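You operate a simulated robot arm through the tools that you are given. There is no shell and no other tool.

Carry out the task below with a simulated robot arm. There is one attempt and no reset: what you move stays moved.

JOB
Cover the seed in the white pot with one dipper of compost and water it.
Fine: green dipper and yellow jug back, box shut, nothing spilt. Set down upright: green dipper, yellow jug.

The check looks at the end state, three seconds after you hand in, the way a careful person would. Anything else that was tipped, shoved, dropped, spilled or broken makes it a failure. Lids that push on must go on centred and level and be pressed home; caps that screw on are set level and turned clockwise until they are tight.

ROBOT AND FRAMES
A 7-joint arm with a two-finger parallel gripper, fixed in place. Base frame: the origin is on the floor under the middle of its stand, x ahead of it, y to its left, z up; the work surface is at about z = 760. Lengths are in mm, angles in degrees, forces in N, time in s.
With the tool pointing down near the work surface it reaches from about 300 to 700 mm from the base axis. Its first joint turns from -66.0 to 66.0 degrees. Payload 1.57 kg.
Tool frame: the origin (TCP) lies between the finger pads and is the grasp point; the fingertips stand 30 mm ahead of it; z points along the fingers, y is the line along which they close. The gripper opens to 110 mm. The fingers are 24 mm wide and 12 mm thick; the gripper's body (48 by 112 mm) begins 78 mm behind the TCP.
Orientation is told as [roll, pitch, yaw] about the base's x, y, z axes, in that order, counted from this pose: with the fingers straight down and closing along the base's y, the tool's x points along the base's -x, its y along +y and its z along -z.

CONTROLS
- The arm moves only by the tool drive_tool. Its argument "rows" is a list of rows, each a list of 2 entries, a list of its own where there are three numbers: the shift along the tool's x, y, z in mm, then the turn, a rotation vector about the tool's x, y, z in degrees. In form: [[[tx, ty, tz], [wx, wy, wz]], ...]. A call has 1 to 20 rows; each row shifts and turns the commanded pose from where the row before left it, along the tool's axes as they then stand. "hand" is the gripper command, from -1 (fully open) to 1 (shut), values between in proportion, set as the call begins (left out, the last holds). Each row takes 0.2 s and may step no farther than 50 mm and 8.6 degrees from the row before; otherwise, or with a gripper value out of range, the whole call is refused. A pose out of reach is approached as far as the arm can. The call stops where the force on the tool passes 70 N (or 10 N more than at its start, if that is more) or the arm is blocked; 0.2 s more then pass. Each finger travels about 108 mm/s and halts on what it meets, pressing with about 36 N; the grip force reading is that of the motor and also rises with nothing between the fingers. The clock runs only during rows and for 0.2 s after the last one: add rows that do not move to give the fingers time. The reply holds the time, the measured pose of the TCP, the force on the tool along the base axes, the opening and the grip force, in the units named above and with some noise, with the torque about the TCP (base axes, N m) and any sound that the robot's microphone picked up, and new pictures: "views" is both (left out), scene, wrist or none.
- Cameras (640 x 400 px; columns grow to the right, rows downward): "scene" is fixed at [179.6, -407, 1398.3]; the picture's right is [0.59, -0.81, 0.00], its down [-0.51, -0.37, -0.78] and it looks along [0.63, 0.46, -0.63] (base axes); focal length 265 px, centre (320, 200). "wrist" rides on the gripper at [70, 16, -141] in the tool frame; the picture's right is [-0.23, 0.97, 0.00], its down [-0.86, -0.20, -0.48] and it looks along [-0.47, -0.11, 0.88] (tool axes); focal length 222 px, centre (320, 200).
- measure_at(camera, pixels): for up to 12 pixels [column, row] of the newest picture of that camera ("zoom" is the newest enlarged one), the place [x, y, z] in the base frame of the surface seen there, good to about 2 mm. The clock stands still meanwhile.
- inspect(camera, box): a new picture of the part [left, top, right, bottom] of that camera's present view, enlarged. The clock stands still meanwhile.
- hand_in(): hands the job in; it is judged then, once.

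Unless the task says otherwise, let go and move clear before handing in.

The tools are called after "Call:" as name(argument=value, ...) on one line, values as JSON. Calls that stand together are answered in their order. drive_tool: Moves the arm, as the interface text tells. Its arguments: {"type":"object","properties":{"rows":{"type":"array","items":{"type":"array"}},"hand":{"type":"number"},"views":{"type":"string","enum":["both","scene","wrist","none"]}},"required":["rows"]} The other tools are called the same way: measure_at (camera, pixels) gives the place of the surface under pixels of a picture; inspect (camera, box) takes an enlarged picture of a part of a camera's view; hand_in () hands the job in.

At the start:

```text
time: 0.0
ee_pos: [441.0, -87.9, 1154.0]
ee_rot: [0.0, 0.0, 0.0]
ft_force: [-0.3, -0.4, -0.6]
torque: [-0.03, 0.03, 0.02]
opening: 109.9
gripper_force: 0.0
```

scene: 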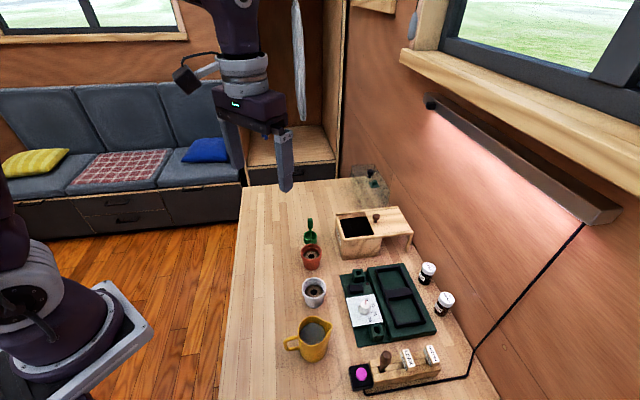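
wrist: 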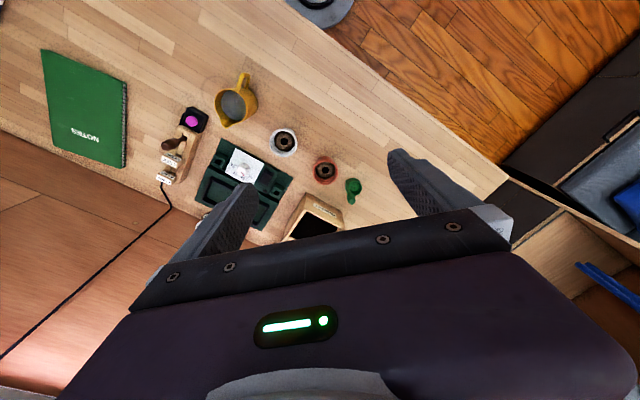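

The scene shows a white pot near (314,290), a terracotta pot at (312,255), a green dipper at (310,232), an open compost box at (358,232) with its lid slid to the right, and a yellow jug at (313,338). I'll take enlarged pictures before moving.

Call:
inspect(camera="scene", box=[280, 180, 440, 280])

Call:
inspect(camera="scene", box=[270, 270, 430, 370])

Call:
inspect(camera="wrist", box=[140, 60, 400, 240])

```text
4.00 times, centred on (360, 230) of scene
```

zoom: 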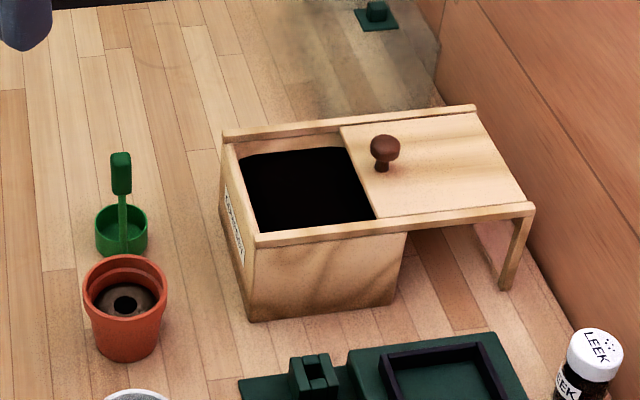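

```text
4.00 times, centred on (350, 320) of scene
```

zoom: 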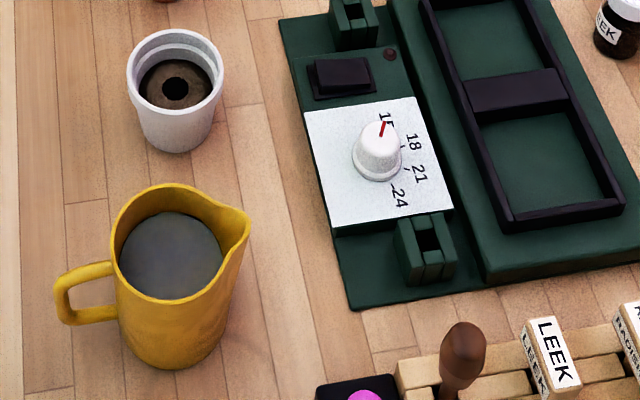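

```text
2.22 times, centred on (270, 150) of wrist
```

zoom: 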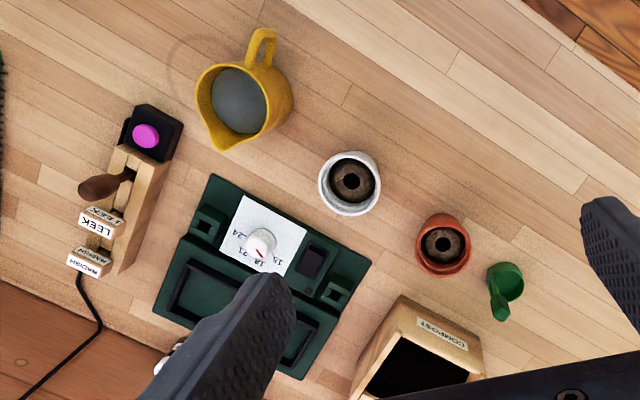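

The views are clear: the dipper is a small green cup with an upright stem and a grip on top, and the box lid slides on rails towards the wall. I'll measure key points from the scene view.

Call:
inspect(camera="scene", box=[280, 200, 360, 250])

Call:
measure_at(camera="zoom", pixels=[[323, 180], [318, 240], [327, 340], [270, 385], [365, 380], [320, 430]])

Call:
measure_at(camera="scene", pixels=[[337, 215], [345, 240], [376, 217], [410, 234], [398, 207], [358, 224], [350, 225], [345, 258], [380, 253]])

Call:
measure_at(camera="scene", pixels=[[304, 282], [325, 285], [314, 279], [314, 292], [309, 290], [314, 300], [313, 330], [300, 322], [331, 329], [287, 343], [310, 318], [315, 345]])

```text
8.00 times, centred on (320, 225) of scene
```

zoom: 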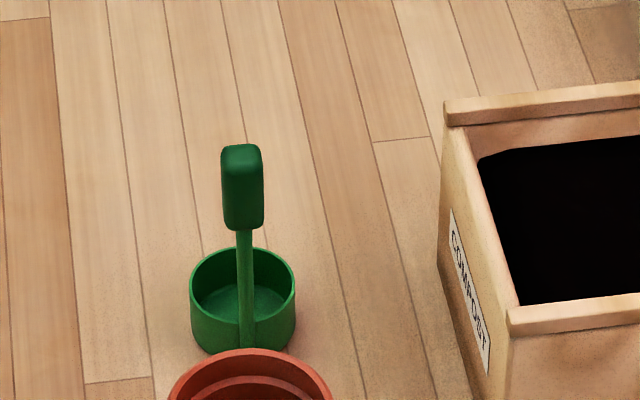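

```text
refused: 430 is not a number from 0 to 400
```

```text
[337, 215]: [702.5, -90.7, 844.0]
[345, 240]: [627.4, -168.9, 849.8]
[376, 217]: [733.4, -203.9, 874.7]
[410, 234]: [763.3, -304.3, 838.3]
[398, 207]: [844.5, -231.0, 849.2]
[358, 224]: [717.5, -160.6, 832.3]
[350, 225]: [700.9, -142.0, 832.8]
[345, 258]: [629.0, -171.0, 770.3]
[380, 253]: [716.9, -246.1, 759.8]
```

```text
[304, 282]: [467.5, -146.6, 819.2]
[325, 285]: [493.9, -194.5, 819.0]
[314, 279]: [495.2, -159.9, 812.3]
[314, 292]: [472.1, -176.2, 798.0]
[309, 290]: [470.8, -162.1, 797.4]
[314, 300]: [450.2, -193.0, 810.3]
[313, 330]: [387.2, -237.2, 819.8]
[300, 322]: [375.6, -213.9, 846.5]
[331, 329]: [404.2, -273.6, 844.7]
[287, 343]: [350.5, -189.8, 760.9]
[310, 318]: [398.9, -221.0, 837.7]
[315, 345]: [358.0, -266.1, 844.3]
```

The box is turned about 45° (rail corners at [627,-169,850] and [702,-91,844]), compost surface is near z=832, and the lid knob is at [733,-204,875]. Next I'll measure the dipper in detail, the lid edges and the jug.

Call:
measure_at(camera="zoom", pixels=[[242, 152], [228, 200], [256, 200], [243, 225], [244, 280], [200, 300], [285, 290], [240, 252], [230, 300], [245, 340], [192, 290], [294, 292]])

Call:
inspect(camera="scene", box=[330, 190, 426, 250])

```text
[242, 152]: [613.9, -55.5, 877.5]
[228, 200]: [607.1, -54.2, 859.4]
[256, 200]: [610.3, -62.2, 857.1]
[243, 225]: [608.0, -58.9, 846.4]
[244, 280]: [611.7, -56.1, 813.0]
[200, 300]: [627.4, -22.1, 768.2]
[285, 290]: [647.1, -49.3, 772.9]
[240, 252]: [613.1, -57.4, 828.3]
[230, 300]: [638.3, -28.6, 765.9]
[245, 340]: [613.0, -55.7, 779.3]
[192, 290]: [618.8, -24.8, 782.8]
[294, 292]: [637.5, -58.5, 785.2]
```

```text
6.67 times, centred on (378, 220) of scene
```

zoom: 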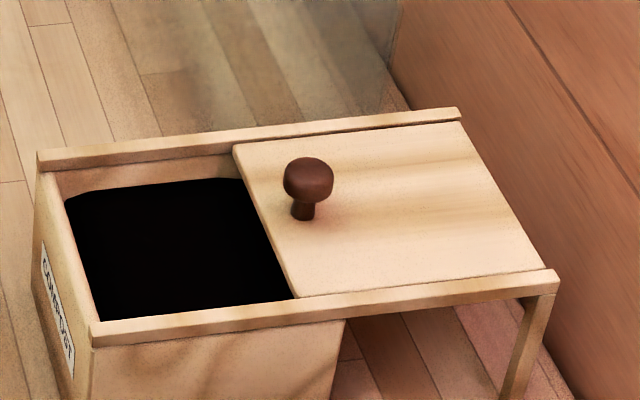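

The dipper cup centre is near (628,-42), its stem near (612,-57), and the grip spans z 846–880. I'll measure the box opening and lid corners in this zoom.

Call:
measure_at(camera="zoom", pixels=[[41, 155], [93, 328], [235, 150], [292, 295], [456, 128], [545, 268], [310, 165], [305, 212], [150, 250], [270, 290], [230, 185], [75, 205]])

Call:
measure_at(camera="zoom", pixels=[[455, 112], [553, 280], [510, 395], [100, 318], [92, 260], [300, 306], [420, 200], [250, 160], [285, 180], [332, 180], [62, 180], [200, 300]])

```text
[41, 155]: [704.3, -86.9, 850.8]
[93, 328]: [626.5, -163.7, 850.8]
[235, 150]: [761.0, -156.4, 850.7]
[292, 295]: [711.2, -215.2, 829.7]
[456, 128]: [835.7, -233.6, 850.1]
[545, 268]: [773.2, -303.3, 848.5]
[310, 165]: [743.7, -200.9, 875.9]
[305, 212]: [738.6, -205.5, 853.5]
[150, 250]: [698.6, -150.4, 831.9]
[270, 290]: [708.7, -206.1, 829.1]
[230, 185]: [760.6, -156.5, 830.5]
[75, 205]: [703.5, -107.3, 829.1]
```

```text
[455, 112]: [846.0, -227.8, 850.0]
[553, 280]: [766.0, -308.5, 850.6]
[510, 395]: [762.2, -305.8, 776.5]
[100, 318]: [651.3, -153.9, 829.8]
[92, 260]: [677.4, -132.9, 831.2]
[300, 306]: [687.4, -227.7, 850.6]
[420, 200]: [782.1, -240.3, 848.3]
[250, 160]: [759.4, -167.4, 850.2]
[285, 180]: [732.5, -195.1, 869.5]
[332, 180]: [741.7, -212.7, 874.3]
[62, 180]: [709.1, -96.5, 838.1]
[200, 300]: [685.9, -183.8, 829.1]
```

Box geometry is now clear: sliding axis along (0.707,-0.707), lid needs to travel about 90 mm towards the label end, compost at z≈830. Next I'll move the hand higher over the dipper to see its grip with the wrist camera.

Call:
drive_tool(rows=[[[-20, 6, 32], [0, 0, 0]], [[-20, 6, 32], [0, 0, 0]], [[-20, 6, 32], [0, 0, 0]], [[-20, 6, 32], [0, 0, 0]], [[-20, 7, 33], [0, 0, 0]], [[-19, 7, 33], [0, 0, 0]], [[0, 0, 0], [0, 0, 0]]], hand=-1)

```text
time: 1.6
ee_pos: [558.6, -49.1, 959.4]
ee_rot: [0.0, 0.0, -0.1]
ft_force: [0.6, 0.8, -0.5]
torque: [-0.03, 0.03, -0.01]
opening: 110.0
gripper_force: 0.1
```

scene: 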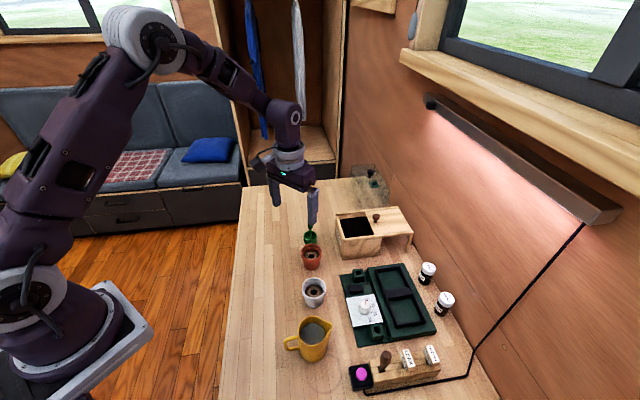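
wrist: 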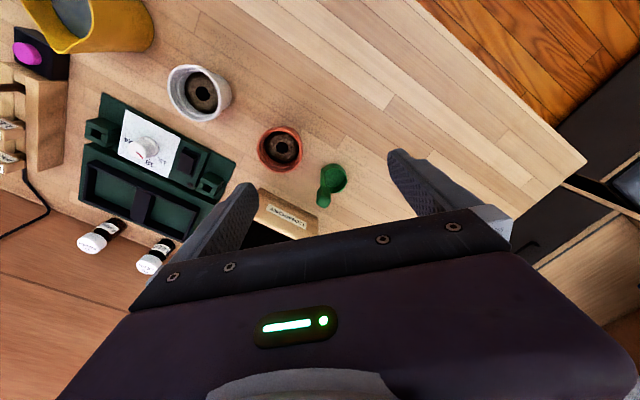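

The wrist view shows the dipper at (332,182) with the hand above and short of it. I'll enlarge it to see the grip's cross-section and orientation.

Call:
inspect(camera="wrist", box=[292, 150, 372, 220])

Call:
inspect(camera="scene", box=[270, 170, 350, 260])

```text
5.71 times, centred on (332, 185) of wrist
```

zoom: 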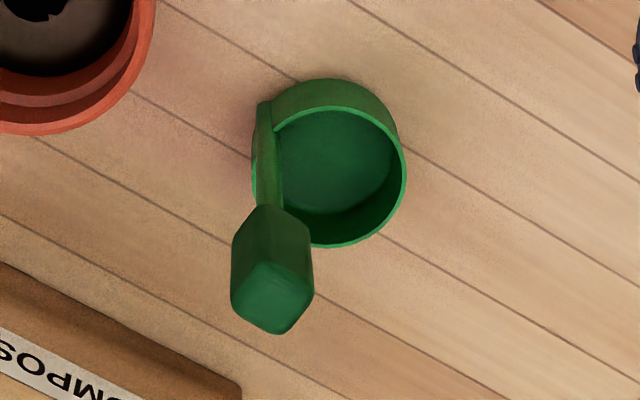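

```text
4.44 times, centred on (310, 215) of scene
```

zoom: 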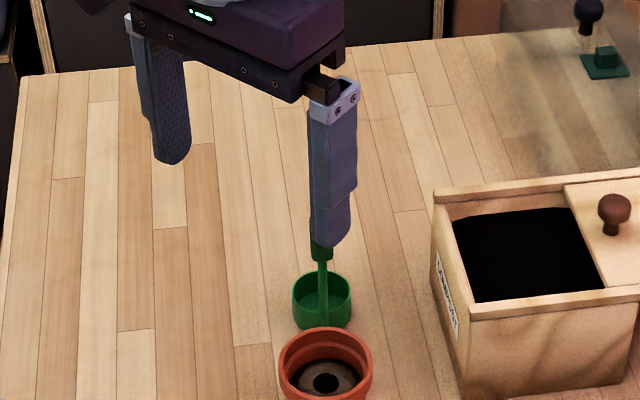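

The grip has a roughly square section. I'll re-take the wrist zoom and measure its top corners and the cup rim.

Call:
inspect(camera="wrist", box=[312, 160, 352, 210])

Call:
measure_at(camera="wrist", pixels=[[326, 198], [331, 197], [327, 205], [323, 201], [340, 167], [346, 178], [333, 190], [325, 170], [338, 180]])

```text
8.00 times, centred on (332, 185) of wrist
```

zoom: 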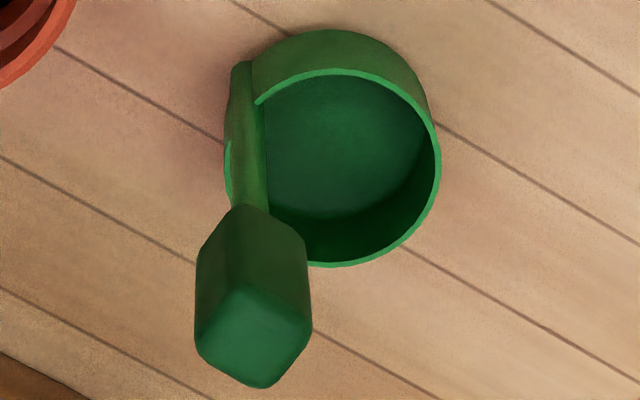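

```text
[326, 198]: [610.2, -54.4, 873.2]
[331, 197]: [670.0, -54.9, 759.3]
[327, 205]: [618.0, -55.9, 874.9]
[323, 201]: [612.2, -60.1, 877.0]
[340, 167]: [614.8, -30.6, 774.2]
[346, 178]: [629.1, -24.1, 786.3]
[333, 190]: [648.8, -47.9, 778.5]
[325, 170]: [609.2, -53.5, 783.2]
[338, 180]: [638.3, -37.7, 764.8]
```

The grip looks like a rounded square rotated about 40° to the image. I'll measure its corners in this zoom.

Call:
measure_at(camera="zoom", pixels=[[250, 298], [200, 335], [260, 380], [305, 325], [255, 340], [205, 250], [300, 245], [262, 102], [335, 71], [436, 165], [340, 264], [400, 100]])

```text
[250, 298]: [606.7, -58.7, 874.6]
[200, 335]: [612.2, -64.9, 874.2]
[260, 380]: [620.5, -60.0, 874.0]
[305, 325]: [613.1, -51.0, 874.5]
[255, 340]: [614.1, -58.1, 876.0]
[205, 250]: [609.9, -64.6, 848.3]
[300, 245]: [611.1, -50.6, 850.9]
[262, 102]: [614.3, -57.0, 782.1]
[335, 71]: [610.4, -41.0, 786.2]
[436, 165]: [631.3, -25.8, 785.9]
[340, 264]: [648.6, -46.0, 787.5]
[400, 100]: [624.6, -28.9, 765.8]
```

Readings say the grip centre is near (613,-58,863), with cup direction azimuth about 40° from the stem, and the cup centre at (629,-46). I'll yaw the hand +40°, tilt it 30° so the fingers point outward, narrow the opening, and hover before the grip.

Call:
drive_tool(rows=[[[-8, -20, 4], [0, 0, 0]], [[-8, -21, 5], [0, 0, 0]], [[0, 0, 0], [0, 0, -8]], [[0, 0, 0], [0, 0, -8]], [[0, 0, 0], [0, 0, -8]], [[0, 0, 0], [0, 0, -8]], [[0, 0, 0], [0, 0, -8]], [[0, 0, 0], [0, -7.5, 0]], [[0, 0, 0], [0, -7.5, 0]], [[0, 0, 0], [0, -7.5, 0]], [[0, 0, 0], [0, -7.5, 0]], [[0, 0, 0], [0, 0, 0]]], hand=0.1)

```text
time: 4.2
ee_pos: [574.6, -91.5, 951.4]
ee_rot: [0.1, -30.1, 40.0]
ft_force: [-0.1, 0.1, 0.8]
torque: [0.02, 0.03, 0.02]
opening: 49.4
gripper_force: 0.1
```

scene: 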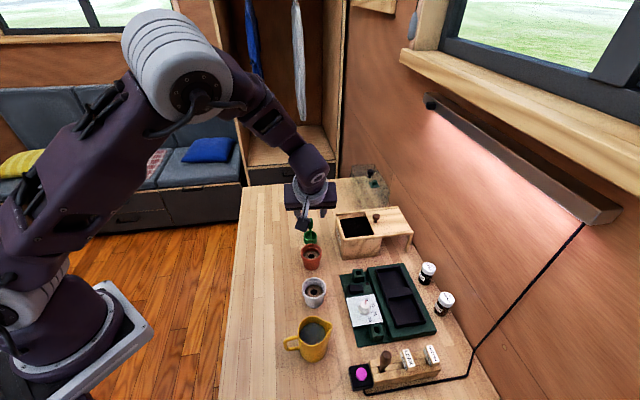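
wrist: 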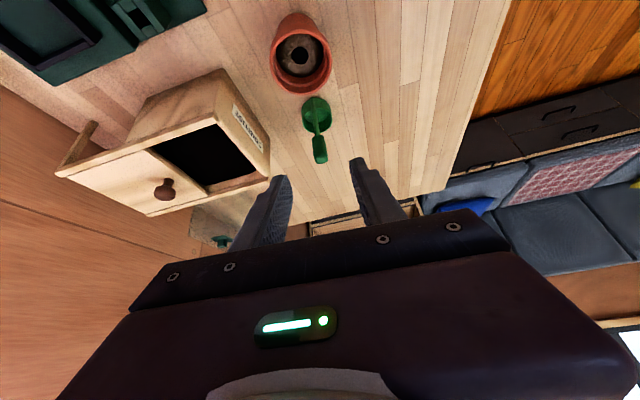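

The hand now hovers at pitch −30, yaw 40 with the dipper at (318,135) in the wrist view. Before grasping, I'll dry-run the pouring pose in clear air (yaw 100, pitch up to 85, above the white pot) to see whether the arm can reach it.

Call:
drive_tool(rows=[[[0, 0, 0], [0, 7.5, 0]], [[0, 0, 0], [0, 7.5, 0]], [[0, 0, 0], [0, 7.5, 0]], [[0, 0, 0], [0, 7.5, 0]], [[0, 0, 0], [0, 0, -7.5]], [[0, 0, 0], [0, 0, -7.5]], [[0, 0, 0], [0, 0, -7.5]], [[0, 0, 0], [0, 0, -7.5]], [[0, 0, 0], [0, 0, -7.5]], [[0, 0, 0], [0, 0, -7.5]], [[0, 0, 0], [0, 0, -7.5]], [[0, 0, 0], [0, 0, -7.5]], [[-6, 38.4, 0], [0, 0, 0]], [[-6, 38.4, 0], [0, 0, 0]], [[-6, 38.4, 0], [0, 0, 0]], [[0, 0, 0], [0, 0, 0]]], views="scene")

Call:
drive_tool(rows=[[[0, 0, 0], [0, 8.5, 0]], [[0, 0, 0], [0, 8.5, 0]], [[0, 0, 0], [0, 8.5, 0]], [[0, 0, 0], [0, 8.5, 0]], [[0, 0, 0], [0, 8.5, 0]], [[0, 0, 0], [0, 8.5, 0]], [[0, 0, 0], [0, 8.5, 0]], [[0, 0, 0], [0, 8.5, 0]], [[0, 0, 0], [0, 8.5, 0]], [[0, 0, 0], [0, 8.5, 0]], [[0, 0, 0], [0, 0, 0]]])

```text
time: 7.6
ee_pos: [458.0, -95.6, 951.1]
ee_rot: [0.0, 0.1, 100.1]
ft_force: [-0.3, 0.1, 0.7]
torque: [0.02, 0.0, 0.0]
opening: 49.6
gripper_force: 0.0
```

scene: 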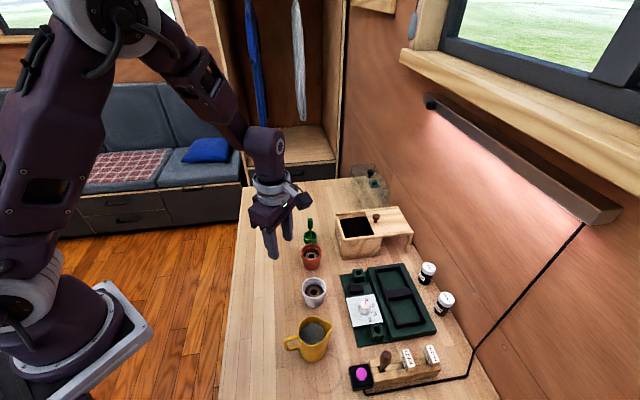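

```text
time: 10.0
ee_pos: [459.0, -92.3, 949.9]
ee_rot: [-0.4, 85.1, 99.7]
ft_force: [-0.1, -0.1, 0.9]
torque: [0.02, 0.01, -0.03]
opening: 49.6
gripper_force: 0.0
```

scene: 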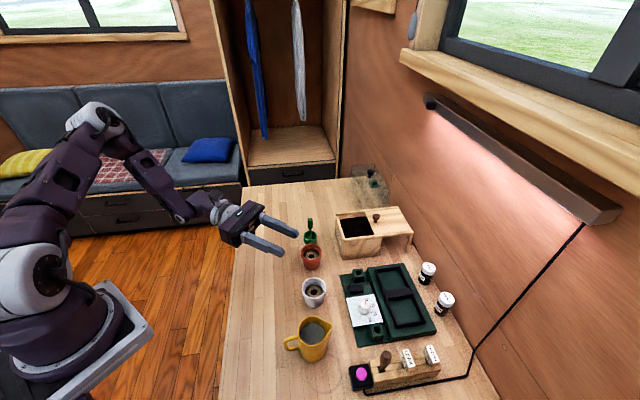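
wrist: 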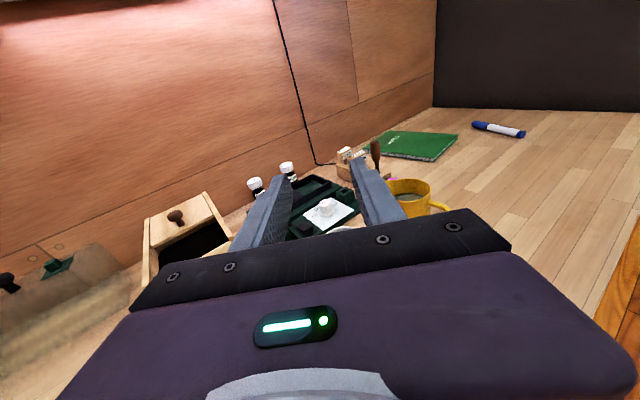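

The pour pose (pitch 85, yaw 100) is reachable at z=950. I'll test lowering to about z=845 to check the arm keeps clear there.

Call:
drive_tool(rows=[[[-35, 0, 3], [0, 0, 0]], [[-35, 0, 3], [0, 0, 0]], [[-35, 0, 3], [0, 0, 0]], [[0, 0, 0], [0, 0, 0]]])

Call:
inspect(camera="scene", box=[180, 170, 340, 310])

```text
time: 11.0
ee_pos: [458.5, -93.9, 843.8]
ee_rot: [-0.1, 85.1, 99.9]
ft_force: [-0.2, 0.2, 1.2]
torque: [-0.02, -0.02, 0.02]
opening: 49.4
gripper_force: 0.0
```

scene: 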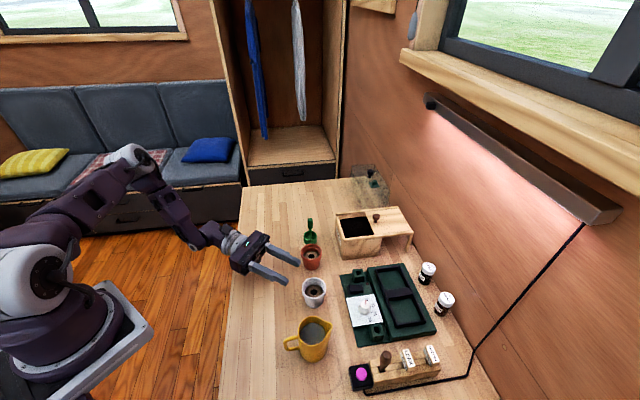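
wrist: 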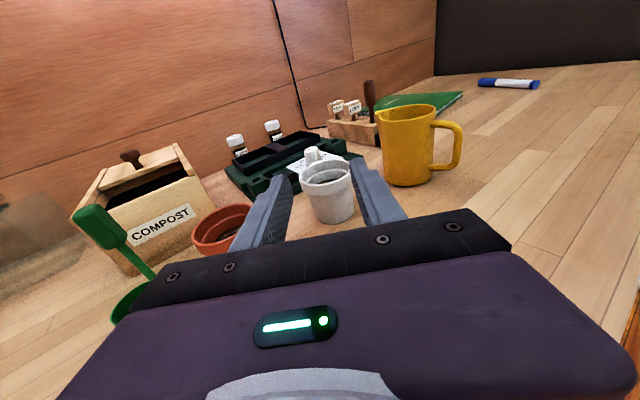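

```text
2.86 times, centred on (260, 240) of scene
```

zoom: 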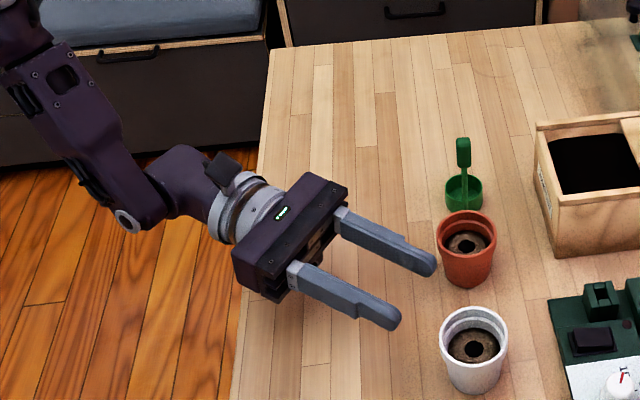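

The pour pose at z=844 works with clear margins. From here I'll measure the jug, its handle and the pots in the wrist view.

Call:
inspect(camera="wrist", box=[290, 80, 490, 230])

Call:
measure_at(camera="wrist", pixels=[[383, 118], [434, 112], [408, 105], [437, 127], [456, 125], [459, 145], [452, 164], [437, 167], [385, 180], [430, 180], [410, 150], [410, 186]])

Call:
measure_at(camera="wrist", pixels=[[302, 175], [351, 172], [327, 190], [325, 164], [318, 218], [345, 215], [195, 240], [250, 208], [222, 208], [220, 250]])

```text
2.67 times, centred on (390, 155) of wrist
```

zoom: 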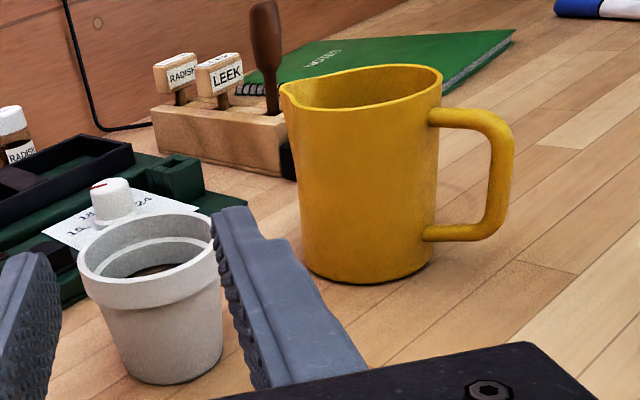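

```text
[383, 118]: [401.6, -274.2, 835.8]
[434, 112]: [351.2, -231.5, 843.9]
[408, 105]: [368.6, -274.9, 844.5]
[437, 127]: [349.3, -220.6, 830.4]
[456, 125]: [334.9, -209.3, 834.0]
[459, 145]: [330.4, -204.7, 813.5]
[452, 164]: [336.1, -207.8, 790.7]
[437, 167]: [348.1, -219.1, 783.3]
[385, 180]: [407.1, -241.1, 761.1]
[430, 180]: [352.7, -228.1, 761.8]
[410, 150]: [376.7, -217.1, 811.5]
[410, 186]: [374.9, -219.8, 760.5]
```

```text
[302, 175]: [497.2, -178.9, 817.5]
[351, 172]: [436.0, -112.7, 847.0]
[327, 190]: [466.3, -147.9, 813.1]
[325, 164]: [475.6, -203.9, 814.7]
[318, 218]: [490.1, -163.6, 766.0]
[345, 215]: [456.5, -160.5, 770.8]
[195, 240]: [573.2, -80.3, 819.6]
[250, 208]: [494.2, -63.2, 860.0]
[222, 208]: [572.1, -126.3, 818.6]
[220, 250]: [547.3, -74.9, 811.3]
```

The white pot centre is about (471,-175), rim z≈818, radius ≈28; the jug is centred near (379,-248) with handle azimuth ≈138°. Now I'll back out of the test pose and return to the pre-grasp over the dipper.

Call:
drive_tool(rows=[[[35, 0, -3], [0, 0, 0]], [[35, 0, -3], [0, 0, 0]], [[35, 0, -3], [0, 0, 0]], [[0, 0, 0], [0, -8.5, 0]], [[0, 0, 0], [0, -8.5, 0]], [[0, 0, 0], [0, -8.5, 0]], [[0, 0, 0], [0, -8.5, 0]], [[0, 0, 0], [0, -8.5, 0]], [[0, 0, 0], [0, -8.5, 0]], [[0, 0, 0], [0, -8.5, 0]], [[0, 0, 0], [0, -8.5, 0]], [[0, 0, 0], [0, -8.5, 0]], [[0, 0, 0], [0, -8.5, 0]]], views="none")

Call:
drive_tool(rows=[[[6, -38.4, 0], [0, 0, 0]], [[6, -38.4, 0], [0, 0, 0]], [[6, -38.4, 0], [0, 0, 0]], [[0, 0, 0], [0, 0, 7.5]], [[0, 0, 0], [0, 0, 7.5]], [[0, 0, 0], [0, 0, 7.5]], [[0, 0, 0], [0, 0, 7.5]], [[0, 0, 0], [0, 0, 7.5]], [[0, 0, 0], [0, 0, 7.5]], [[0, 0, 0], [0, 0, 7.5]], [[0, 0, 0], [0, 0, 7.5]], [[0, 0, 0], [0, -7, 0]], [[0, 0, 0], [0, -7, 0]], [[0, 0, 0], [0, -7, 0]], [[0, 0, 0], [0, -7, 0]], [[0, 0, 0], [0, -7, 0]], [[0, 0, 0], [0, 0, 0]]])

```text
time: 13.8
ee_pos: [458.2, -91.8, 952.2]
ee_rot: [0.0, -0.1, 100.0]
ft_force: [0.2, -0.3, -0.6]
torque: [-0.02, -0.01, -0.01]
opening: 49.2
gripper_force: 0.1
```

```text
time: 17.4
ee_pos: [575.9, -91.0, 950.8]
ee_rot: [0.0, -35.1, 40.0]
ft_force: [-0.5, 0.1, -0.6]
torque: [-0.03, 0.03, 0.01]
opening: 49.3
gripper_force: 0.2
```

scene: 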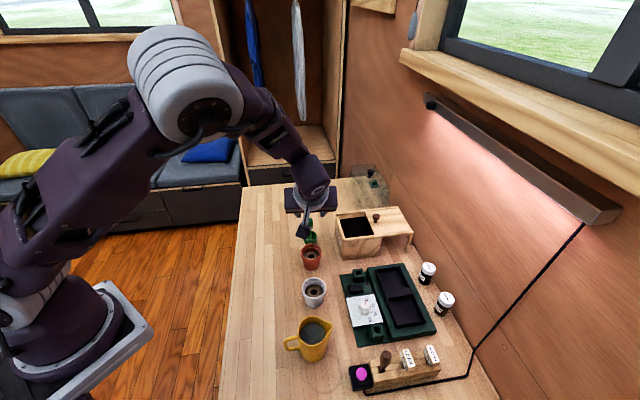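
wrist: 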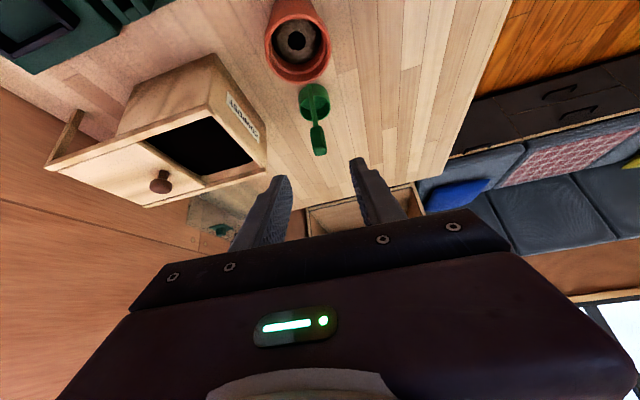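

Back at the pre-grasp pose (pitch −35, yaw 40). I'll enlarge the wrist view of the dipper to check alignment of the grip faces with the fingers.

Call:
inspect(camera="wrist", box=[280, 75, 350, 165])

Call:
measure_at(camera="wrist", pixels=[[316, 130], [321, 130], [319, 140], [314, 127], [319, 154], [316, 150], [323, 150], [315, 115], [304, 88], [327, 97], [303, 100], [315, 122]])

```text
4.44 times, centred on (315, 120) of wrist
```

zoom: 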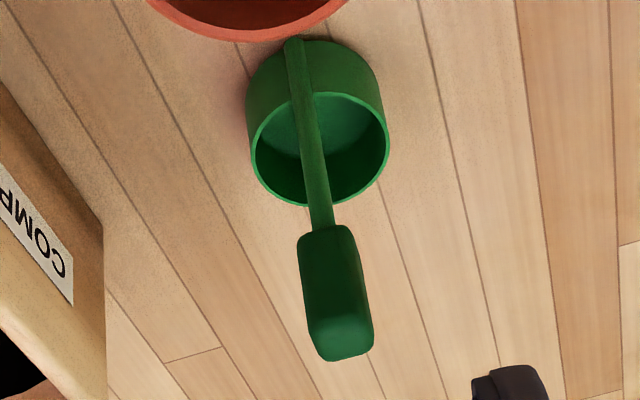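

```text
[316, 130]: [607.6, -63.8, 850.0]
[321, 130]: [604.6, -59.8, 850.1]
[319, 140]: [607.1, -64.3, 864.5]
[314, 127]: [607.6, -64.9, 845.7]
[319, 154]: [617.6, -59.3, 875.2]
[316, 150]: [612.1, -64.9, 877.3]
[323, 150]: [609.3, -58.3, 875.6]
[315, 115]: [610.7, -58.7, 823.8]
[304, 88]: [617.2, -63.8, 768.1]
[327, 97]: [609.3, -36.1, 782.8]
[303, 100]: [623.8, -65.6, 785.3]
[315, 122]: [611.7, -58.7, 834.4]
```

The grip's front face normal has azimuth about 37–40°, so yaw 40 fits, and the grip centre is about (612.5,-57.7,863). I'll advance along the tool axis with the fingers straddling the grip, then look before closing.

Call:
drive_tool(rows=[[[9.9, 2, 20], [0, 0, 0]], [[0, 0, 20], [0, 0, 0]], [[0, 0, 20], [0, 0, 0]], [[0, 0, 20], [0, 0, 0]], [[0, 0, 20], [0, 0, 0]], [[0, 0, 0], [0, 0, 0]]])

Call:
inspect(camera="wrist", box=[230, 90, 410, 230])

Call:
inspect(camera="scene", box=[270, 170, 350, 260])

```text
time: 18.8
ee_pos: [612.5, -57.4, 862.3]
ee_rot: [0.0, -35.0, 40.0]
ft_force: [-0.4, 1.2, -0.1]
torque: [0.01, -0.01, 0.01]
opening: 49.3
gripper_force: 0.1
```

scene: 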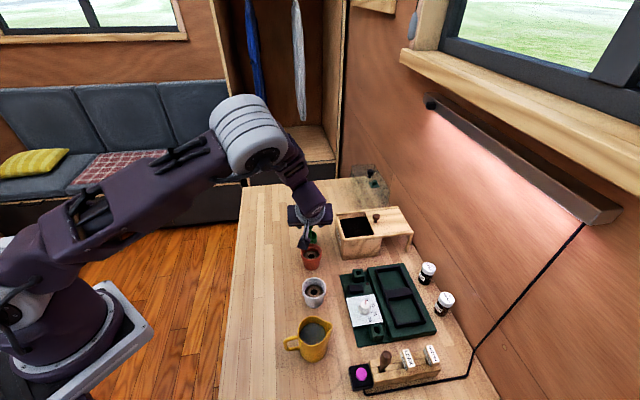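
wrist: 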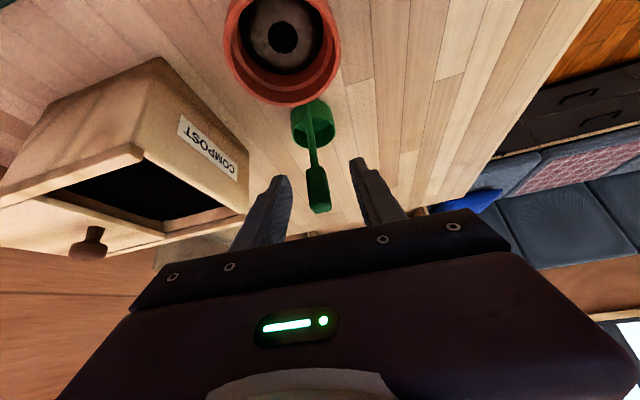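

```text
2.86 times, centred on (320, 160) of wrist
```

zoom: 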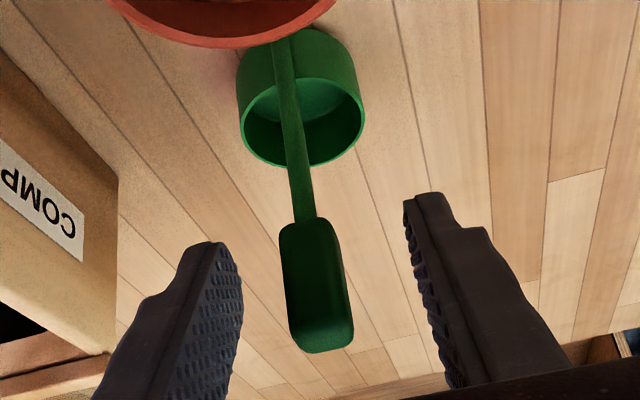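

```text
4.44 times, centred on (310, 215) of scene
```

zoom: 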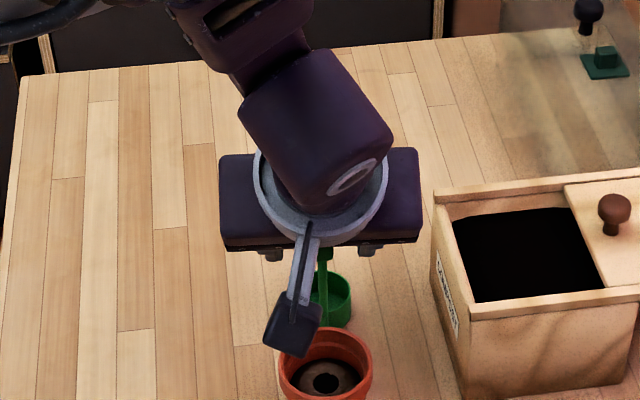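

The grip at (317,190) sits centrally between the fingers and nothing is touched. I'll close the gripper on it.

Call:
drive_tool(rows=[[[0, 0, 0], [0, 0, 0]], [[0, 0, 0], [0, 0, 0]], [[0, 0, 0], [0, 0, 0]], [[0, 0, 0], [0, 0, 0]]], hand=1)

Call:
inspect(camera="wrist", box=[230, 90, 410, 230])

```text
time: 19.8
ee_pos: [611.0, -58.0, 862.7]
ee_rot: [0.0, -34.9, 40.0]
ft_force: [0.4, -0.2, 0.1]
torque: [0.06, 0.01, 0.01]
opening: 14.5
gripper_force: 30.3
```

scene: 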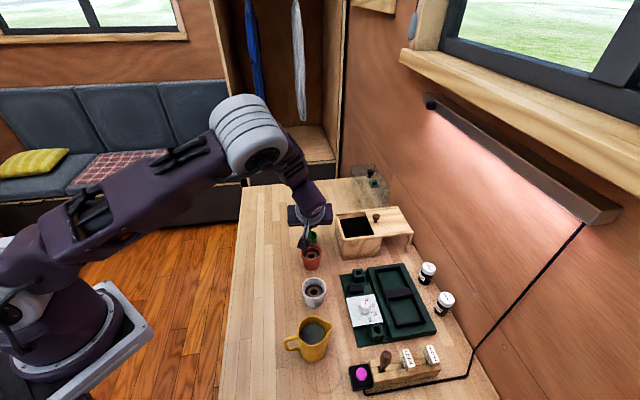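
wrist: 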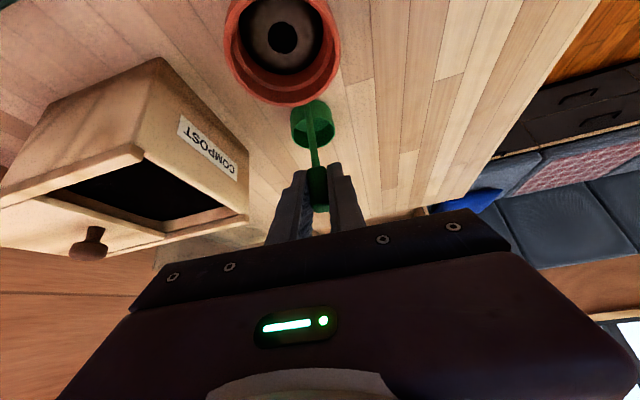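

```text
2.86 times, centred on (320, 160) of wrist
```

zoom: 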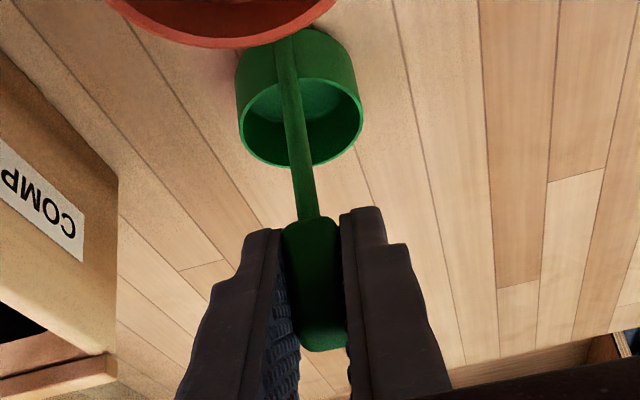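

The grip is held (opening 14.5 mm, 30 N). I'll lift straight up by 100 mm and check the dipper hangs upright.

Call:
drive_tool(rows=[[[-9.6, 0, -13.65], [0, 0, 0]], [[-19.1, 0, -27.3], [0, 0, 0]], [[-19.1, 0, -27.3], [0, 0, 0]], [[-9.6, 0, -13.65], [0, 0, 0]], [[0, 0, 0], [0, 0, 0]]])

Call:
inspect(camera="scene", box=[270, 140, 350, 240])

Call:
inspect(camera="wrist", box=[230, 60, 410, 230])

```text
time: 21.0
ee_pos: [610.6, -57.6, 964.4]
ee_rot: [0.0, -35.0, 40.0]
ft_force: [0.4, 0.9, -1.0]
torque: [0.0, 0.0, -0.02]
opening: 14.3
gripper_force: 30.2
```

scene: 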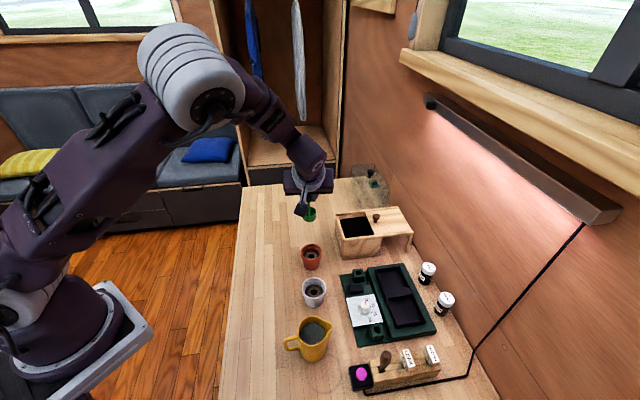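
wrist: 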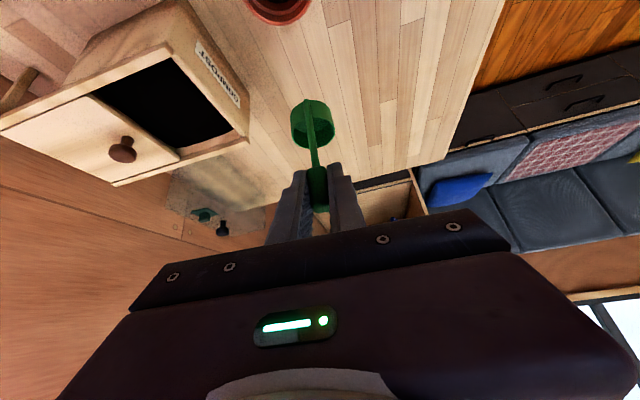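

```text
4.00 times, centred on (310, 190) of scene
```

zoom: 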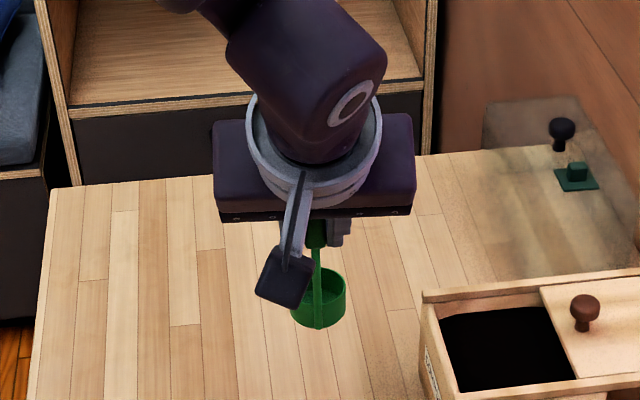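

```text
2.35 times, centred on (320, 145) of wrist
```

zoom: 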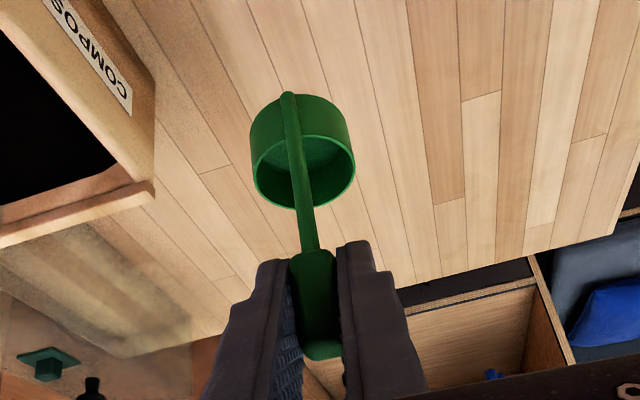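

The dipper hangs upright in the grip and came up cleanly. I'll carry it above the open half of the compost box (hover around u=611, v=338), turning to yaw 45 so the cup direction lines up with the box.

Call:
drive_tool(rows=[[[6.2, -35.5, -9.2], [0, 0, 0]], [[6.2, -35.5, -9.2], [0, 0, 0]], [[6.2, -35.5, -9.2], [0, 0, 0]], [[6.2, -35.5, -9.2], [0, 0, 0]], [[0, 0, 0], [-2.87, 0, -4.1]], [[0, 0, 0], [0, 0, 0]]])

Call:
inspect(camera="scene", box=[290, 140, 430, 260])

Call:
inspect(camera="wrist", box=[230, 60, 410, 230])

```text
time: 22.4
ee_pos: [671.8, -193.4, 978.3]
ee_rot: [0.1, -35.0, 45.1]
ft_force: [-0.5, 0.6, 0.0]
torque: [-0.02, 0.02, -0.04]
opening: 14.2
gripper_force: 30.6
```

scene: 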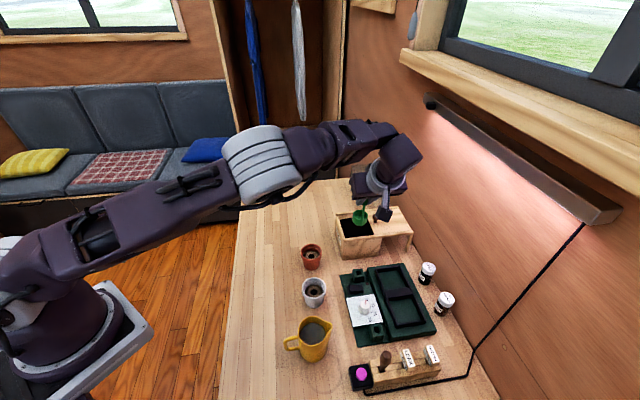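
wrist: 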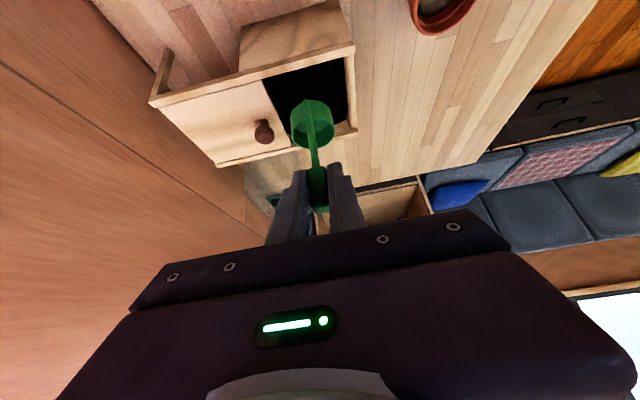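

```text
3.33 times, centred on (360, 200) of scene
```

zoom: 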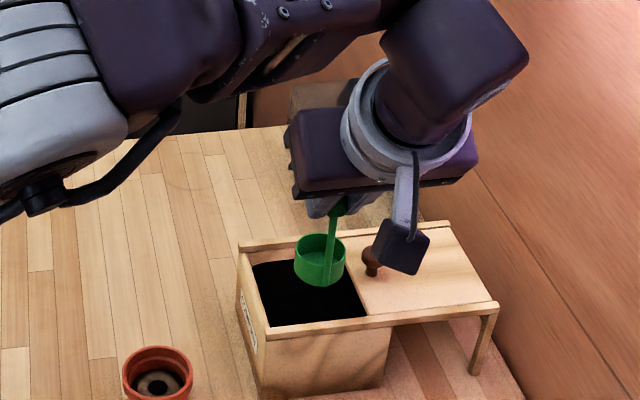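

```text
2.35 times, centred on (320, 145) of wrist
```

zoom: 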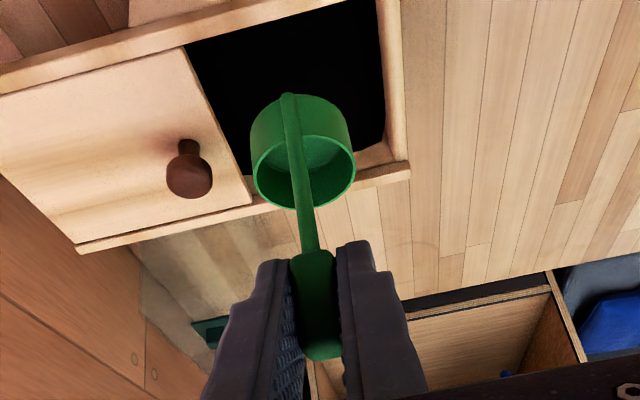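

The hover is reached and the cup sits over the open compost (scene zoom (318,258)). I'll tilt the dipper back 30° so its mouth faces the robot side, and come down to just above the compost.

Call:
drive_tool(rows=[[[0, 0, 0], [0, -7.5, 0]], [[0, 0, 0], [0, -7.5, 0]], [[0, 0, 0], [0, -7.5, 0]], [[0, 0, 0], [0, -7.5, 0]], [[1.7, 0, -3.6], [0, 0, 0]], [[18.1, 0, 8.45], [0, 0, 0]], [[18.1, 0, 8.45], [0, 0, 0]], [[9.1, 0, 4.2], [0, 0, 0]], [[0, 0, 0], [0, 0, 0]]])

Call:
inspect(camera="scene", box=[290, 140, 430, 260])

Call:
inspect(camera="wrist", box=[230, 60, 410, 230])

```text
time: 24.4
ee_pos: [668.2, -196.1, 929.1]
ee_rot: [-0.1, -65.0, 45.1]
ft_force: [-0.4, 0.8, -0.4]
torque: [-0.06, 0.05, 0.02]
opening: 14.3
gripper_force: 30.4
```

scene: 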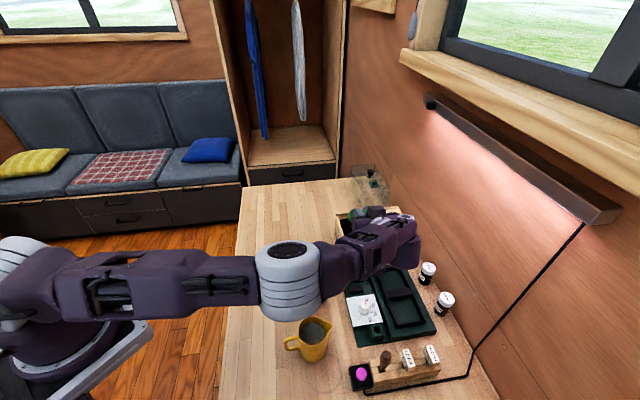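
wrist: 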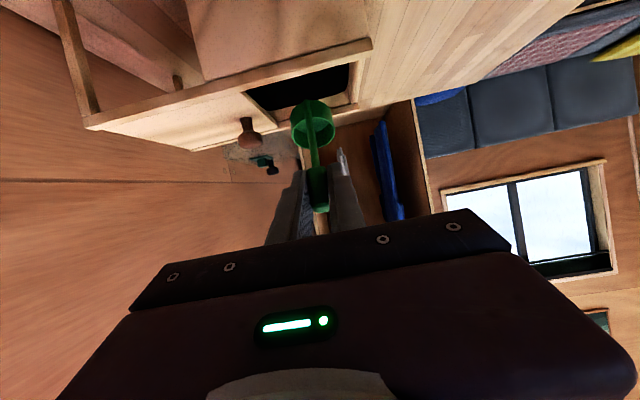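

```text
3.33 times, centred on (360, 200) of scene
```

zoom: 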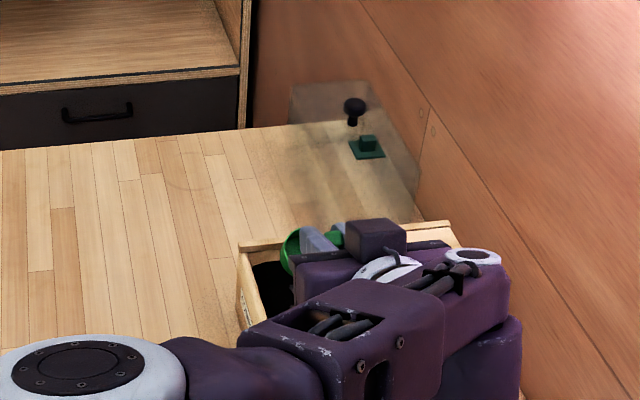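

```text
2.35 times, centred on (320, 145) of wrist
```

zoom: 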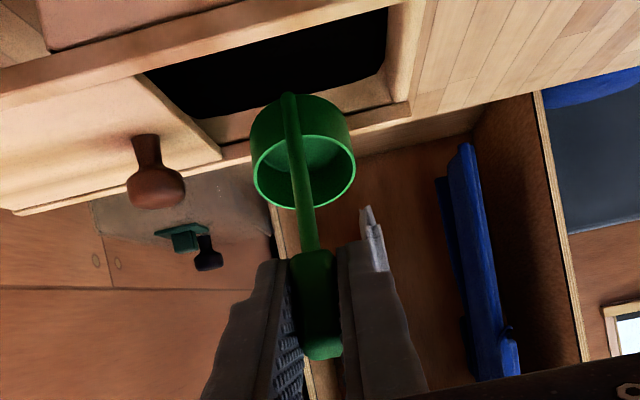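

The cup is just above the compost, but the arm's elbow now sits lower across the table in the scene view ((290,285)). I'll measure its height before going any lower.

Call:
measure_at(camera="scene", pixels=[[288, 248], [288, 315], [265, 300], [315, 300], [200, 285], [345, 270], [370, 265], [410, 240], [330, 255], [375, 212], [345, 215]])

```text
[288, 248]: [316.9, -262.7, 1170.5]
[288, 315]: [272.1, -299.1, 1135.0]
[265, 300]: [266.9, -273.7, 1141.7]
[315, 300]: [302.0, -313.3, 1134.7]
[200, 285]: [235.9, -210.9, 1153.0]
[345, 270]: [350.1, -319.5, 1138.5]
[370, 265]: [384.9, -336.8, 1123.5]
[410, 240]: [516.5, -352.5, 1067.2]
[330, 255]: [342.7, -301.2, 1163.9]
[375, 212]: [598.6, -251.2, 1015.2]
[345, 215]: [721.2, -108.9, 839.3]
```

The elbow is safely high (z≥1135). I'll lower the tilted cup into the compost slowly, about 40 mm, watching the force.

Call:
drive_tool(rows=[[[9.06, 0, 4.23], [0, 0, 0]], [[9.06, 0, 4.23], [0, 0, 0]], [[9.06, 0, 4.23], [0, 0, 0]], [[4.5, 0, 2.1], [0, 0, 0]], [[4.5, 0, 2.1], [0, 0, 0]], [[0, 0, 0], [0, 0, 0]]])

Call:
inspect(camera="wrist", box=[230, 60, 410, 230])

```text
time: 25.8
ee_pos: [668.2, -195.3, 888.3]
ee_rot: [0.0, -65.0, 45.1]
ft_force: [-0.7, 0.0, -0.5]
torque: [-0.03, 0.04, -0.01]
opening: 14.3
gripper_force: 31.0
```

scene: 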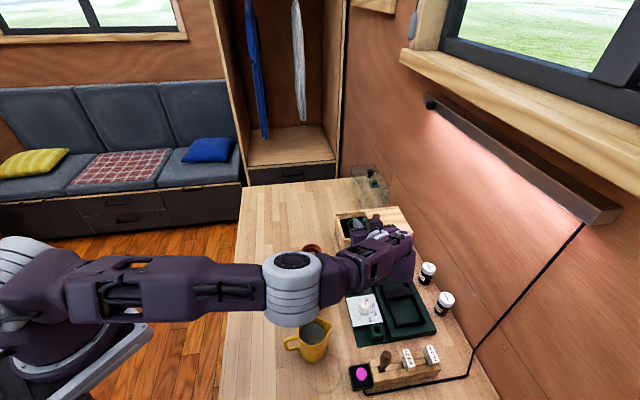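
wrist: 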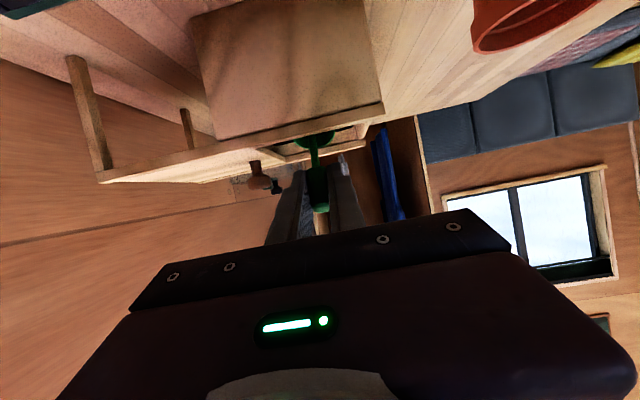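

```text
2.35 times, centred on (320, 145) of wrist
```

zoom: 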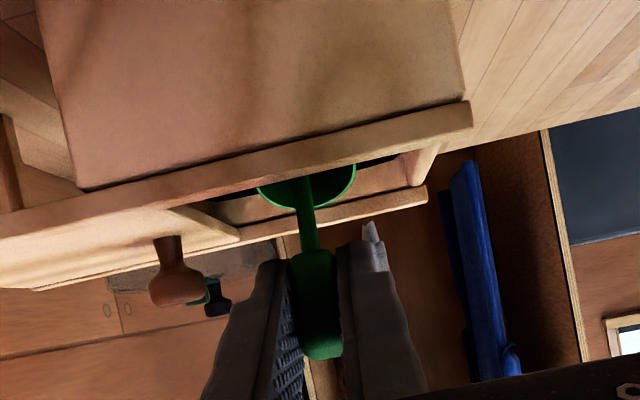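

No resistance shows at all, so the cup is in the compost freely. Now I'll draw it towards the near wall while rotating it upright, then lift slowly.

Call:
drive_tool(rows=[[[-1.27, 0, 2.72], [0, 7.5, 0]], [[-1.6, 0, 2.5], [0, 7.5, 0]], [[-3.8, 0, 1.4], [0, 7.5, 0]], [[-3.9, 0, 0.9], [0, 7.5, 0]], [[0, 0, 0], [0, 0, 0]], [[0, 0, 0], [0, 0, 0]]])

Call:
inspect(camera="wrist", box=[230, 60, 410, 230])

```text
time: 27.2
ee_pos: [677.4, -186.3, 892.8]
ee_rot: [0.0, -35.0, 45.0]
ft_force: [0.1, 0.1, -0.4]
torque: [-0.01, 0.0, -0.03]
opening: 14.2
gripper_force: 30.6
```

scene: 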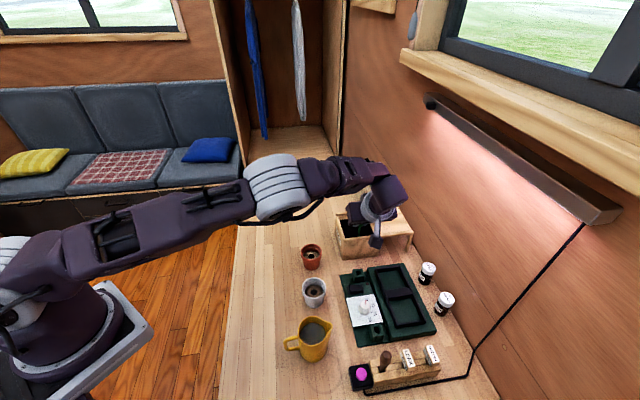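
wrist: 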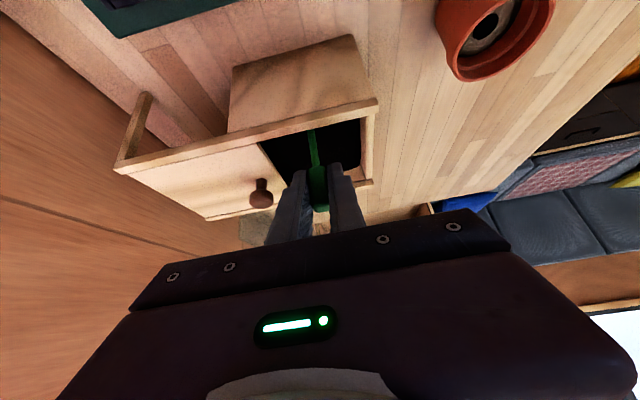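

```text
2.35 times, centred on (320, 145) of wrist
```

zoom: 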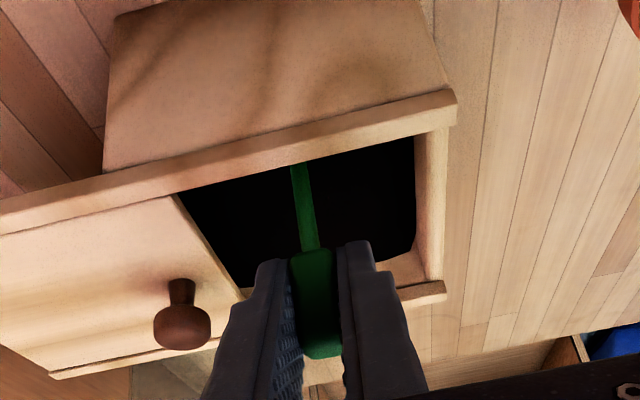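

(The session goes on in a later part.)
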